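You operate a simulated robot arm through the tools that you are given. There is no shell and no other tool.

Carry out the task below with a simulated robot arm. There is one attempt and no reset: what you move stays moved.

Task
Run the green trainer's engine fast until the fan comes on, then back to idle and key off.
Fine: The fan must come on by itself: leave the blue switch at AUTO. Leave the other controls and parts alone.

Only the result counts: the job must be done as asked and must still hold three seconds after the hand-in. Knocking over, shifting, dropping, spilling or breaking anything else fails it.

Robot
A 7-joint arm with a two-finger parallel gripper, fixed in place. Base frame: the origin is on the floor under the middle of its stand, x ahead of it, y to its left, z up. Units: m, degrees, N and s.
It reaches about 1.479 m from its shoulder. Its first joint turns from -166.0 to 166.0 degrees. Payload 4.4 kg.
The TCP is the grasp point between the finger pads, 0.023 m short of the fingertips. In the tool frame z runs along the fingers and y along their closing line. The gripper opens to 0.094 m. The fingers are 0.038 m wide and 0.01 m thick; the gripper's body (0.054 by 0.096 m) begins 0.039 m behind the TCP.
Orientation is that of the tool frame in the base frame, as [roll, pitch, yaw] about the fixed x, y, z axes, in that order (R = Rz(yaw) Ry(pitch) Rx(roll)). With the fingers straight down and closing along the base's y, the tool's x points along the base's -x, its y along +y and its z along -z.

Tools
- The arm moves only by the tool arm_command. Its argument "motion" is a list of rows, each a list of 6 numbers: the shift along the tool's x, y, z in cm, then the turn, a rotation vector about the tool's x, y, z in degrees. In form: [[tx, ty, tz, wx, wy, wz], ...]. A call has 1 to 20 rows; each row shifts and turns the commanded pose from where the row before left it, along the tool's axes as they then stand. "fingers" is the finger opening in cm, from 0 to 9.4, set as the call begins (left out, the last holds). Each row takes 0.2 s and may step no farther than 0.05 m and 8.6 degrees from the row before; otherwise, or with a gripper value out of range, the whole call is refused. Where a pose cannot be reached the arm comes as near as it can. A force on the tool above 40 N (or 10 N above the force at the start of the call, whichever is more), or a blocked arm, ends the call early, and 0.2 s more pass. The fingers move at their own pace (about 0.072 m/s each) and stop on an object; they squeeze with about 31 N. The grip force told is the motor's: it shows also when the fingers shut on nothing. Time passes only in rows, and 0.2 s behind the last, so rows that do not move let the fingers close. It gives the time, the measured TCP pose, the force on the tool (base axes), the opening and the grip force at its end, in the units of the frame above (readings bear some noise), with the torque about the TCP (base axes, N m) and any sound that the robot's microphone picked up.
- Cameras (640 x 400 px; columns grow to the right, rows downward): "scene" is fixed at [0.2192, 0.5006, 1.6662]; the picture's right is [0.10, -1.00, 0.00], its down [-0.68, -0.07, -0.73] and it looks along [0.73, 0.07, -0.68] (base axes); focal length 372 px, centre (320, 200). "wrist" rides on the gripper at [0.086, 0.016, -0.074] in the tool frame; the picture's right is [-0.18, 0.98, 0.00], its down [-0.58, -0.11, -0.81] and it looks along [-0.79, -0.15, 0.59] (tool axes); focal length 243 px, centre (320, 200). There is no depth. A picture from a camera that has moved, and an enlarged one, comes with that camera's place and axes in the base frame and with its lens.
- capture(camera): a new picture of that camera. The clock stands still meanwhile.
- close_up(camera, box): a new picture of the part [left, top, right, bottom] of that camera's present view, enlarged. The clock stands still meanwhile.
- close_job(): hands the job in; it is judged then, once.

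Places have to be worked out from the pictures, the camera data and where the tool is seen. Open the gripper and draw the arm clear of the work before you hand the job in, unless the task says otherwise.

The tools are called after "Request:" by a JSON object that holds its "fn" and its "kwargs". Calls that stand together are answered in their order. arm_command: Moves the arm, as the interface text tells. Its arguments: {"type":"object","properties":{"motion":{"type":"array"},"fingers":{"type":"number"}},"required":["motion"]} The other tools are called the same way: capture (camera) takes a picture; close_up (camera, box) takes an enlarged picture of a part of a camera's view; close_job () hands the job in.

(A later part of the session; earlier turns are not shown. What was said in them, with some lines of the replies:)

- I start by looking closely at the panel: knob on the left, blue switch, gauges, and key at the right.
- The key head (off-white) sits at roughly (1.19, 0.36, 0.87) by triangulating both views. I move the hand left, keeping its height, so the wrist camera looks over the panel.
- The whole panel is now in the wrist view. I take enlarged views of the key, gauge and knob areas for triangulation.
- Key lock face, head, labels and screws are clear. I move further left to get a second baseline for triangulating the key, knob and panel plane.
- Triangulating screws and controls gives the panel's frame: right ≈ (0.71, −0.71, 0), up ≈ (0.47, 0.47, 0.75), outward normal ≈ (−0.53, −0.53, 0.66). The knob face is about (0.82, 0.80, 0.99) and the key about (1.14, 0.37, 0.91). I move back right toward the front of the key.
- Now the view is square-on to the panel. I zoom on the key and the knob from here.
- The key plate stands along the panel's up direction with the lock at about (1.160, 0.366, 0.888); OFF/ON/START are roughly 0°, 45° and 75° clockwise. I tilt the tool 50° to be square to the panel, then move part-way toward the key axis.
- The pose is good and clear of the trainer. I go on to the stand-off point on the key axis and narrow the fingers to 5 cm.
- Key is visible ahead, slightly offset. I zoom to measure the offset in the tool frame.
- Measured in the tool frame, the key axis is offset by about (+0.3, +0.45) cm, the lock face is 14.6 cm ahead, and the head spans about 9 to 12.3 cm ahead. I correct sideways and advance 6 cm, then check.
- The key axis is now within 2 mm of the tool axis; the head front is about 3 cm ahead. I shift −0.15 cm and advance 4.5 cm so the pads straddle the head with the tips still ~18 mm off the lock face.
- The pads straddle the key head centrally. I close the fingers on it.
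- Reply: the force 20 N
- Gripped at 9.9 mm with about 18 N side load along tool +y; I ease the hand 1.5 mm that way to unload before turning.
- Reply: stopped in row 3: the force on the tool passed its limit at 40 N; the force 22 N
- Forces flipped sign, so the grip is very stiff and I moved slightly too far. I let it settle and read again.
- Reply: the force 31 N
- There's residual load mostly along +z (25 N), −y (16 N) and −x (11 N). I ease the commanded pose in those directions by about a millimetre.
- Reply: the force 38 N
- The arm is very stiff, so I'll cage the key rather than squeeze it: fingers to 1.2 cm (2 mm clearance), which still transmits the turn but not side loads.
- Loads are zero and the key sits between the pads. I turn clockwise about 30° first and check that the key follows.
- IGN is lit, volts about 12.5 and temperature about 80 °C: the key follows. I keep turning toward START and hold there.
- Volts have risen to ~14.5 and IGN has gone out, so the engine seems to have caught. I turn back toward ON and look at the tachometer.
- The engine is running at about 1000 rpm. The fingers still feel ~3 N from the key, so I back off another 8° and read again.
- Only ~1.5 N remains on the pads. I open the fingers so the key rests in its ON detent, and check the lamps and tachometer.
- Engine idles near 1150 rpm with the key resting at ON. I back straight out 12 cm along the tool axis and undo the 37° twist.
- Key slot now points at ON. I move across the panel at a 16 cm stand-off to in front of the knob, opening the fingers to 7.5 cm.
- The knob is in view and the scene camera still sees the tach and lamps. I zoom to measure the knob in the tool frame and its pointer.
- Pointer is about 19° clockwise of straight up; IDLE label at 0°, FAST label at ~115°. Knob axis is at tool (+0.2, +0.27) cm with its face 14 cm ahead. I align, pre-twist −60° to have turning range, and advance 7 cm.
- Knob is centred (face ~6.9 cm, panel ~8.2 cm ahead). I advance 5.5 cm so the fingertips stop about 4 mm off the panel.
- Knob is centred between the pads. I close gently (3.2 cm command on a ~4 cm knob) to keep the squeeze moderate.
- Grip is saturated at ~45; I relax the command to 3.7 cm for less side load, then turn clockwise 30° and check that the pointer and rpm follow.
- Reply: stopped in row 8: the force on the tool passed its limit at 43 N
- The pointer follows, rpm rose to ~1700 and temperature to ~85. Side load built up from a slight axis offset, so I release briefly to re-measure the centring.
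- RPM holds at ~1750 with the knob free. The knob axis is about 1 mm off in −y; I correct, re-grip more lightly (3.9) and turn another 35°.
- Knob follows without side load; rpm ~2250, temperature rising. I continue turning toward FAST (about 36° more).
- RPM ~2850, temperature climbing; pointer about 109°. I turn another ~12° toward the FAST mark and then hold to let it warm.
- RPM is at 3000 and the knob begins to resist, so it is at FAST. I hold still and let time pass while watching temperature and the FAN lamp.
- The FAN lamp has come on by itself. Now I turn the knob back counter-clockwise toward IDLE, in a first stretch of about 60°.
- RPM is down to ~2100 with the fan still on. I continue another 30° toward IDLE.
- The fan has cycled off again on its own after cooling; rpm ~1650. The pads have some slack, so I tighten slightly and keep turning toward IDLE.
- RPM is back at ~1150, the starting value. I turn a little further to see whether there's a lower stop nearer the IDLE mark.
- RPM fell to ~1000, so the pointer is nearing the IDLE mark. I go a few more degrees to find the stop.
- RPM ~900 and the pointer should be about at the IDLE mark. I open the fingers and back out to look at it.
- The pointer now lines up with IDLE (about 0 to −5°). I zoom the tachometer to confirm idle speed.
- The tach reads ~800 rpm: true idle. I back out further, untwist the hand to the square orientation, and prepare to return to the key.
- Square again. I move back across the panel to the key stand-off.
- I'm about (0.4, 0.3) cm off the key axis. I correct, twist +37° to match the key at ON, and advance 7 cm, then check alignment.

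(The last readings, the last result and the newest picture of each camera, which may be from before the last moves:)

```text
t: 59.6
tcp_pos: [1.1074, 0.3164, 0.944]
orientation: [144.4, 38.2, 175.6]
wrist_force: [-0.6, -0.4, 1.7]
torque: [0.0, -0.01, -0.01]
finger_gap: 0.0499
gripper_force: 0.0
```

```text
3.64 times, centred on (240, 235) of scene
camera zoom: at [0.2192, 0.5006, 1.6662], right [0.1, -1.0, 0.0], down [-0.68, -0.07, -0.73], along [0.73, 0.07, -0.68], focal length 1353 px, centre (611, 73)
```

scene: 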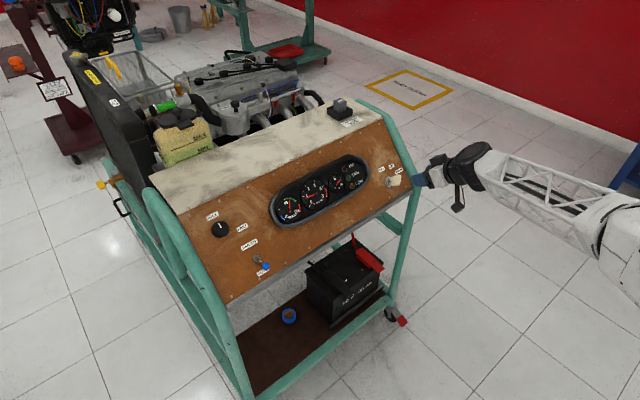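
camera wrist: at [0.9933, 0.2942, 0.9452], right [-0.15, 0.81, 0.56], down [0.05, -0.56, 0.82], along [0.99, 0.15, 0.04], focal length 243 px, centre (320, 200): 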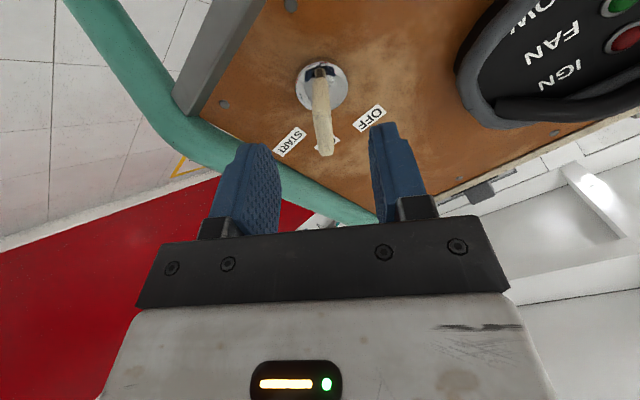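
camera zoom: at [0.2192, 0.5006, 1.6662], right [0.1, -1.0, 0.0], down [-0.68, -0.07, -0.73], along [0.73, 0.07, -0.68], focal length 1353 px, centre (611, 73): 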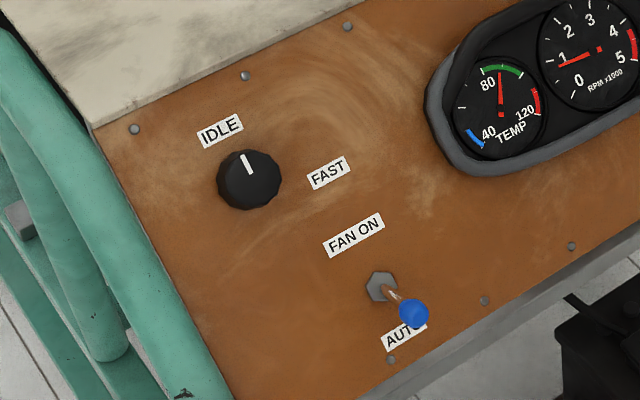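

Knob shows IDLE and the blue switch is still at AUTO. The key is aligned with the pads; I shift +0.1 cm and advance the remaining 4.8 cm, then cage the key at 1.2 cm.

Request:
{"fn": "arm_command", "kwargs": {"motion": [[0, 0.1, 1.6, 0, 0, 0], [0, 0, 1.6, 0, 0, 0], [0, 0, 1.6, 0, 0, 0], [0, 0, 0, 0, 0, 0]]}}

Request:
{"fn": "capture", "kwargs": {"camera": "wrist"}}

```text
t: 60.6
tcp_pos: [1.1305, 0.3423, 0.9171]
orientation: [144.5, 38.2, 175.6]
wrist_force: [-0.3, 0.1, 0.3]
torque: [-0.02, 0.02, 0.0]
finger_gap: 0.0501
gripper_force: 0.1
```

```text
taken
camera wrist: at [1.0172, 0.3198, 0.9183], right [-0.15, 0.81, 0.56], down [0.05, -0.56, 0.82], along [0.99, 0.15, 0.04], focal length 243 px, centre (320, 200)
```

wrist: 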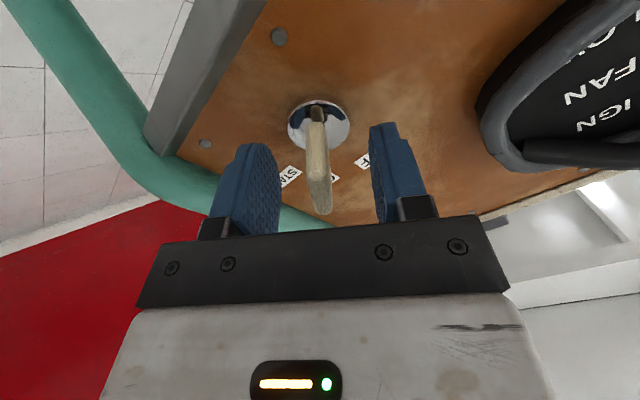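

Nearly identical to the earlier grasp view; a 1 mm trim and 2 mm more depth, then I close to 1.2 cm around the key.

Request:
{"fn": "arm_command", "kwargs": {"motion": [[0, -0.1, 0.2, 0, 0, 0], [0, 0, 0, 0, 0, 0], [0, 0, 0, 0, 0, 0], [0, 0, 0, 0, 0, 0]], "fingers": 1.2}}

Request:
{"fn": "capture", "kwargs": {"camera": "wrist"}}

Request:
{"fn": "close_up", "kwargs": {"camera": "scene", "box": [260, 140, 420, 240]}}

```text
t: 61.6
tcp_pos: [1.1319, 0.3434, 0.9157]
orientation: [144.4, 38.2, 175.6]
wrist_force: [0.4, 2.1, 0.4]
torque: [-0.03, 0.0, -0.01]
finger_gap: 0.0123
gripper_force: 1.3
```

```text
taken
camera wrist: at [1.019, 0.3207, 0.9163], right [-0.15, 0.81, 0.56], down [0.05, -0.56, 0.82], along [0.99, 0.15, 0.04], focal length 243 px, centre (320, 200)
```

wrist: 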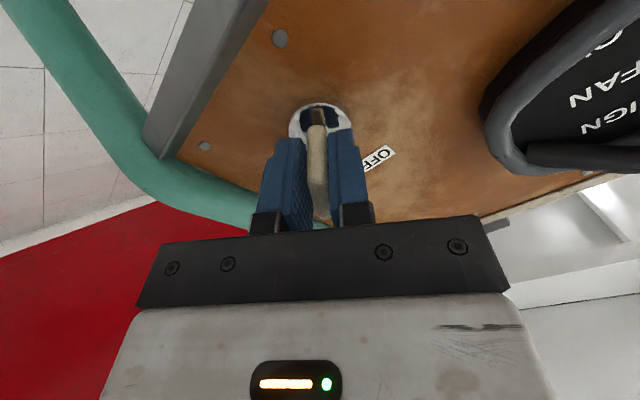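

```text
4.00 times, centred on (340, 190) of scene
camera zoom: at [0.2192, 0.5006, 1.6662], right [0.1, -1.0, 0.0], down [-0.68, -0.07, -0.73], along [0.73, 0.07, -0.68], focal length 1488 px, centre (240, 240)
```

zoom: 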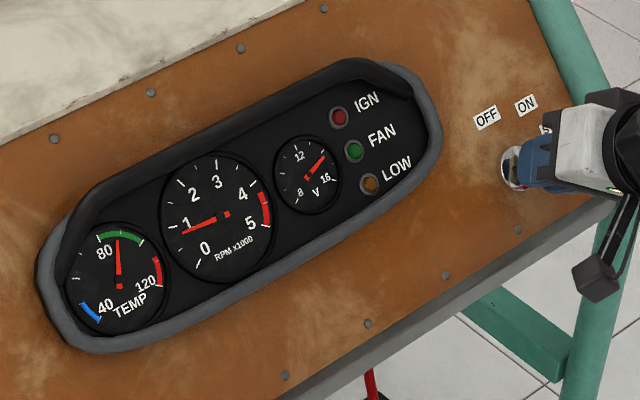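

Key is caged; engine idling at ~800 rpm, everything normal. I turn counter-clockwise toward OFF.

Request:
{"fn": "arm_command", "kwargs": {"motion": [[0, 0, 0, 0, 0, -7.5], [0, 0, 0, 0, 0, -7.5], [0, 0, 0, 0, 0, -7.5], [0, 0, 0, 0, 0, -7.5], [0, 0, 0, 0, 0, -7.5], [0, 0, 0, 0, 0, -5], [0, 0, 0, 0, 0, 0]]}}

Request:
{"fn": "capture", "kwargs": {"camera": "wrist"}}

Request:
{"fn": "close_up", "kwargs": {"camera": "scene", "box": [260, 140, 420, 240]}}

```text
t: 63.2
tcp_pos: [1.1308, 0.3426, 0.9147]
orientation: [-172.7, 50.0, -125.8]
wrist_force: [7.5, -8.6, -4.4]
torque: [0.25, 0.15, -0.11]
finger_gap: 0.0171
gripper_force: 5.8
```

```text
taken
camera wrist: at [1.0464, 0.2665, 0.894], right [-0.67, 0.74, 0.06], down [-0.14, -0.21, 0.97], along [0.73, 0.64, 0.24], focal length 243 px, centre (320, 200)
```

wrist: 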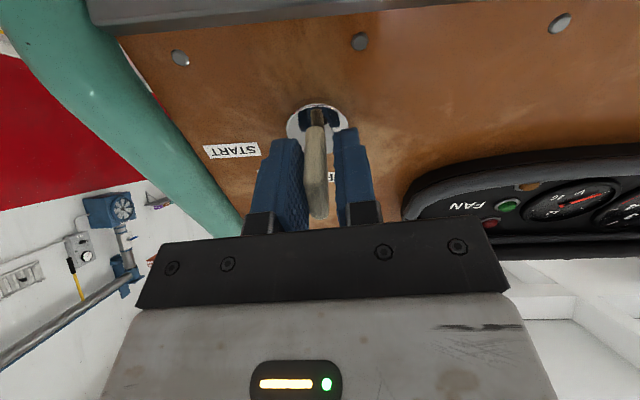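

```text
4.00 times, centred on (340, 190) of scene
camera zoom: at [0.2192, 0.5006, 1.6662], right [0.1, -1.0, 0.0], down [-0.68, -0.07, -0.73], along [0.73, 0.07, -0.68], focal length 1488 px, centre (240, 240)
```

zoom: 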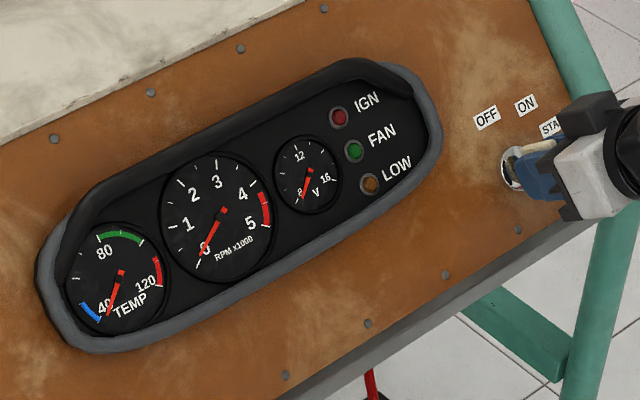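

All gauges dropped to zero: engine off, key against the OFF stop. I ease back 5°, open the fingers and withdraw straight out.

Request:
{"fn": "arm_command", "kwargs": {"motion": [[0, 0, 0, 0, 0, 3], [0, 0, 0, 0, 0, 2], [0, 0, 0, 0, 0, 0]]}}

Request:
{"fn": "arm_command", "kwargs": {"motion": [[0, 0, 0, 0, 0, 0], [0, 0, 0, 0, 0, 0], [0, 0, 0, 0, 0, 0]], "fingers": 5}}

Request:
{"fn": "capture", "kwargs": {"camera": "wrist"}}

```text
t: 64.0
tcp_pos: [1.1312, 0.3429, 0.9156]
orientation: [-178.9, 50.4, -133.6]
wrist_force: [8.2, -4.9, 3.4]
torque: [0.14, 0.17, 0.0]
finger_gap: 0.0165
gripper_force: 4.8
```

```text
t: 64.8
tcp_pos: [1.1313, 0.3428, 0.9144]
orientation: [-178.8, 50.3, -133.7]
wrist_force: [0.6, 0.3, 0.3]
torque: [0.01, -0.04, -0.03]
finger_gap: 0.05
gripper_force: 0.1
```

```text
taken
camera wrist: at [1.0402, 0.2732, 0.8948], right [-0.62, 0.77, 0.13], down [-0.11, -0.25, 0.96], along [0.78, 0.58, 0.23], focal length 243 px, centre (320, 200)
```

wrist: 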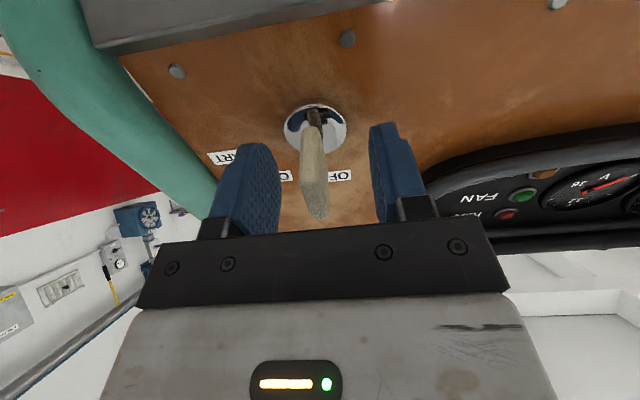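

Fingers are open and the key is free. I withdraw straight back 12 cm and inspect the key position.

Request:
{"fn": "arm_command", "kwargs": {"motion": [[0, 0, -2, 0, 0, 0], [0, 0, -2, 0, 0, 0], [0, 0, -2, 0, 0, 0], [0, 0, -3, 0, 0, 0], [0, 0, -3, 0, 0, 0], [0, 0, 0, 0, 0, 0]]}}

Request:
{"fn": "close_up", "kwargs": {"camera": "scene", "box": [350, 140, 430, 200]}}

Request:
{"fn": "close_up", "kwargs": {"camera": "wrist", "box": [264, 0, 392, 80]}}

Request:
{"fn": "close_up", "kwargs": {"camera": "wrist", "box": [264, 20, 392, 100]}}

```text
t: 66.2
tcp_pos: [1.0658, 0.2773, 0.9917]
orientation: [-178.8, 50.2, -133.7]
wrist_force: [-0.7, -1.0, -0.1]
torque: [0.04, 0.01, -0.02]
finger_gap: 0.0498
gripper_force: 0.1
```

```text
6.67 times, centred on (390, 170) of scene
camera zoom: at [0.2192, 0.5006, 1.6662], right [0.1, -1.0, 0.0], down [-0.68, -0.07, -0.73], along [0.73, 0.07, -0.68], focal length 2480 px, centre (-147, 400)
```

zoom: 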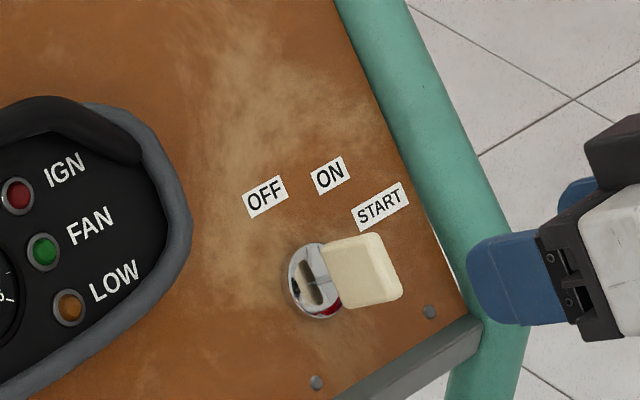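

```text
5.00 times, centred on (328, 40) of wrist
camera zoom: at [0.9759, 0.2076, 0.9715], right [-0.62, 0.77, 0.13], down [-0.11, -0.24, 0.96], along [0.78, 0.58, 0.23], focal length 1213 px, centre (280, 1000)
```

zoom: 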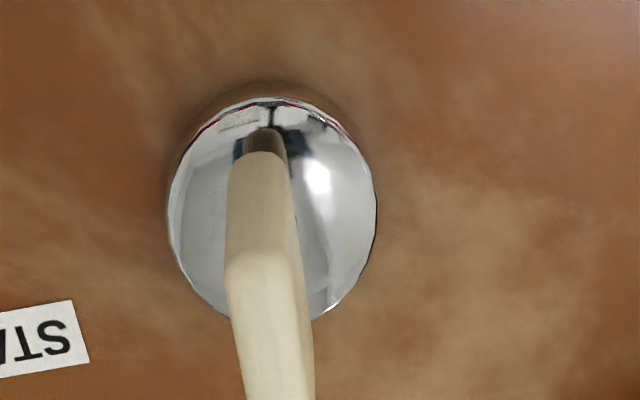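

```text
5.00 times, centred on (328, 60) of wrist
camera zoom: at [0.9759, 0.2076, 0.9715], right [-0.62, 0.77, 0.13], down [-0.11, -0.24, 0.96], along [0.78, 0.58, 0.23], focal length 1213 px, centre (280, 900)
```

zoom: 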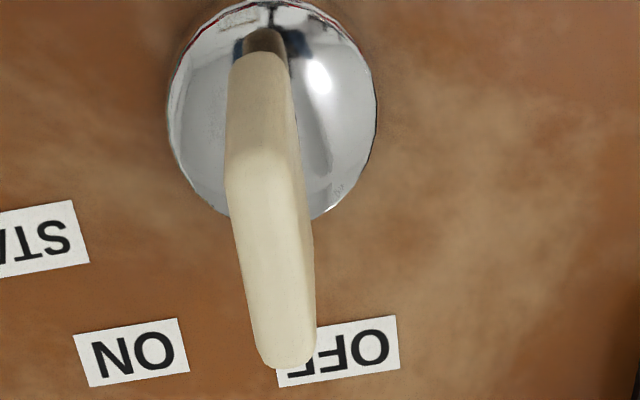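

The key looks identical to its original OFF position. I draw the arm further clear, open the gripper fully, and take a last check of the panel.

Request:
{"fn": "arm_command", "kwargs": {"motion": [[0, 0, -4, 0, 0, 0], [0, 0, -4, 0, 0, 0], [0, 0, -4, 0, 0, 0], [0, 0, -4, 0, 0, 0], [0, 0, -4, 0, 0, 0], [0, 0, 0, 0, 0, 0]], "fingers": 9.4}}

Request:
{"fn": "capture", "kwargs": {"camera": "scene"}}

Request:
{"fn": "close_up", "kwargs": {"camera": "scene", "box": [180, 140, 420, 290]}}

Request:
{"fn": "close_up", "kwargs": {"camera": "scene", "box": [290, 170, 346, 205]}}

```text
t: 67.7
tcp_pos: [0.9562, 0.1705, 1.1159]
orientation: [-178.7, 50.3, -133.5]
wrist_force: [0.5, -0.6, 0.1]
torque: [0.02, 0.01, -0.01]
finger_gap: 0.0943
gripper_force: 0.0
```

```text
taken
```

scene: 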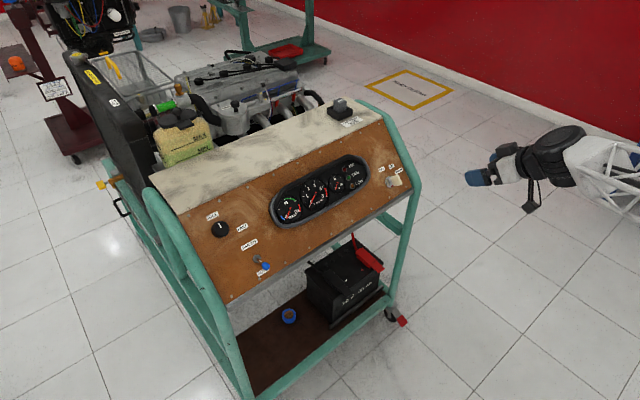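

```text
2.67 times, centred on (300, 215) of scene
camera zoom: at [0.2192, 0.5006, 1.6662], right [0.1, -1.0, 0.0], down [-0.68, -0.07, -0.73], along [0.73, 0.07, -0.68], focal length 992 px, centre (373, 160)
```

zoom: 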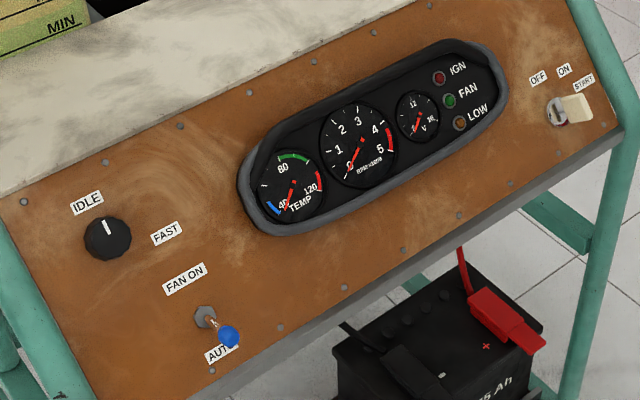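

```text
11.43 times, centred on (318, 188) of scene
camera zoom: at [0.2192, 0.5006, 1.6662], right [0.1, -1.0, 0.0], down [-0.68, -0.07, -0.73], along [0.73, 0.07, -0.68], focal length 4251 px, centre (343, 343)
```

zoom: 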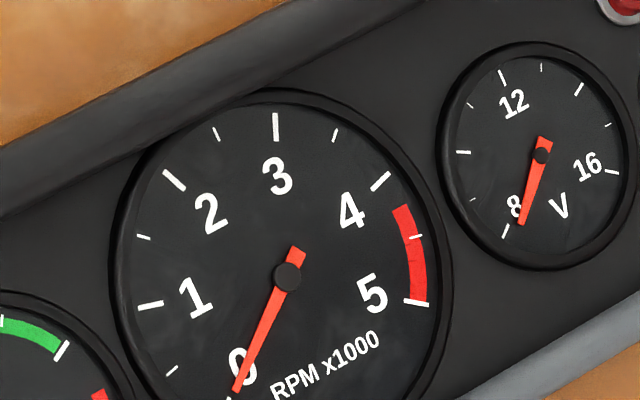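

The engine is stopped, the key is at OFF, the knob is at IDLE and the blue switch is still at AUTO. Nothing else has been disturbed, and the arm is clear with the gripper open. I hand the job in.

Request:
{"fn": "close_job", "kwargs": {}}

```text
The job is handed in.
```

The job is done and handed in. The green trainer's engine ran at about 3000 rpm until the fan came on by itself. I then brought it back to idle (about 800 rpm) and turned the key off.

- **Fan:** the FAN lamp lit after a few seconds at FAST, with the blue switch still at AUTO. It went out by itself as I turned the speed down.
- **Idle:** the speed knob started a little above IDLE (about 1150 rpm). I turned it back to the IDLE mark, so it now sits slightly lower than where I found it.
- **Key:** it is at OFF, all gauges read zero, and its position looks the same as at the start.
- **Forces:** two moves stopped early because the side force passed about 40 N, once on the key and once on the knob. I eased off each time, and the last pictures show nothing shifted.

The gripper is open and the arm is clear of the trainer.
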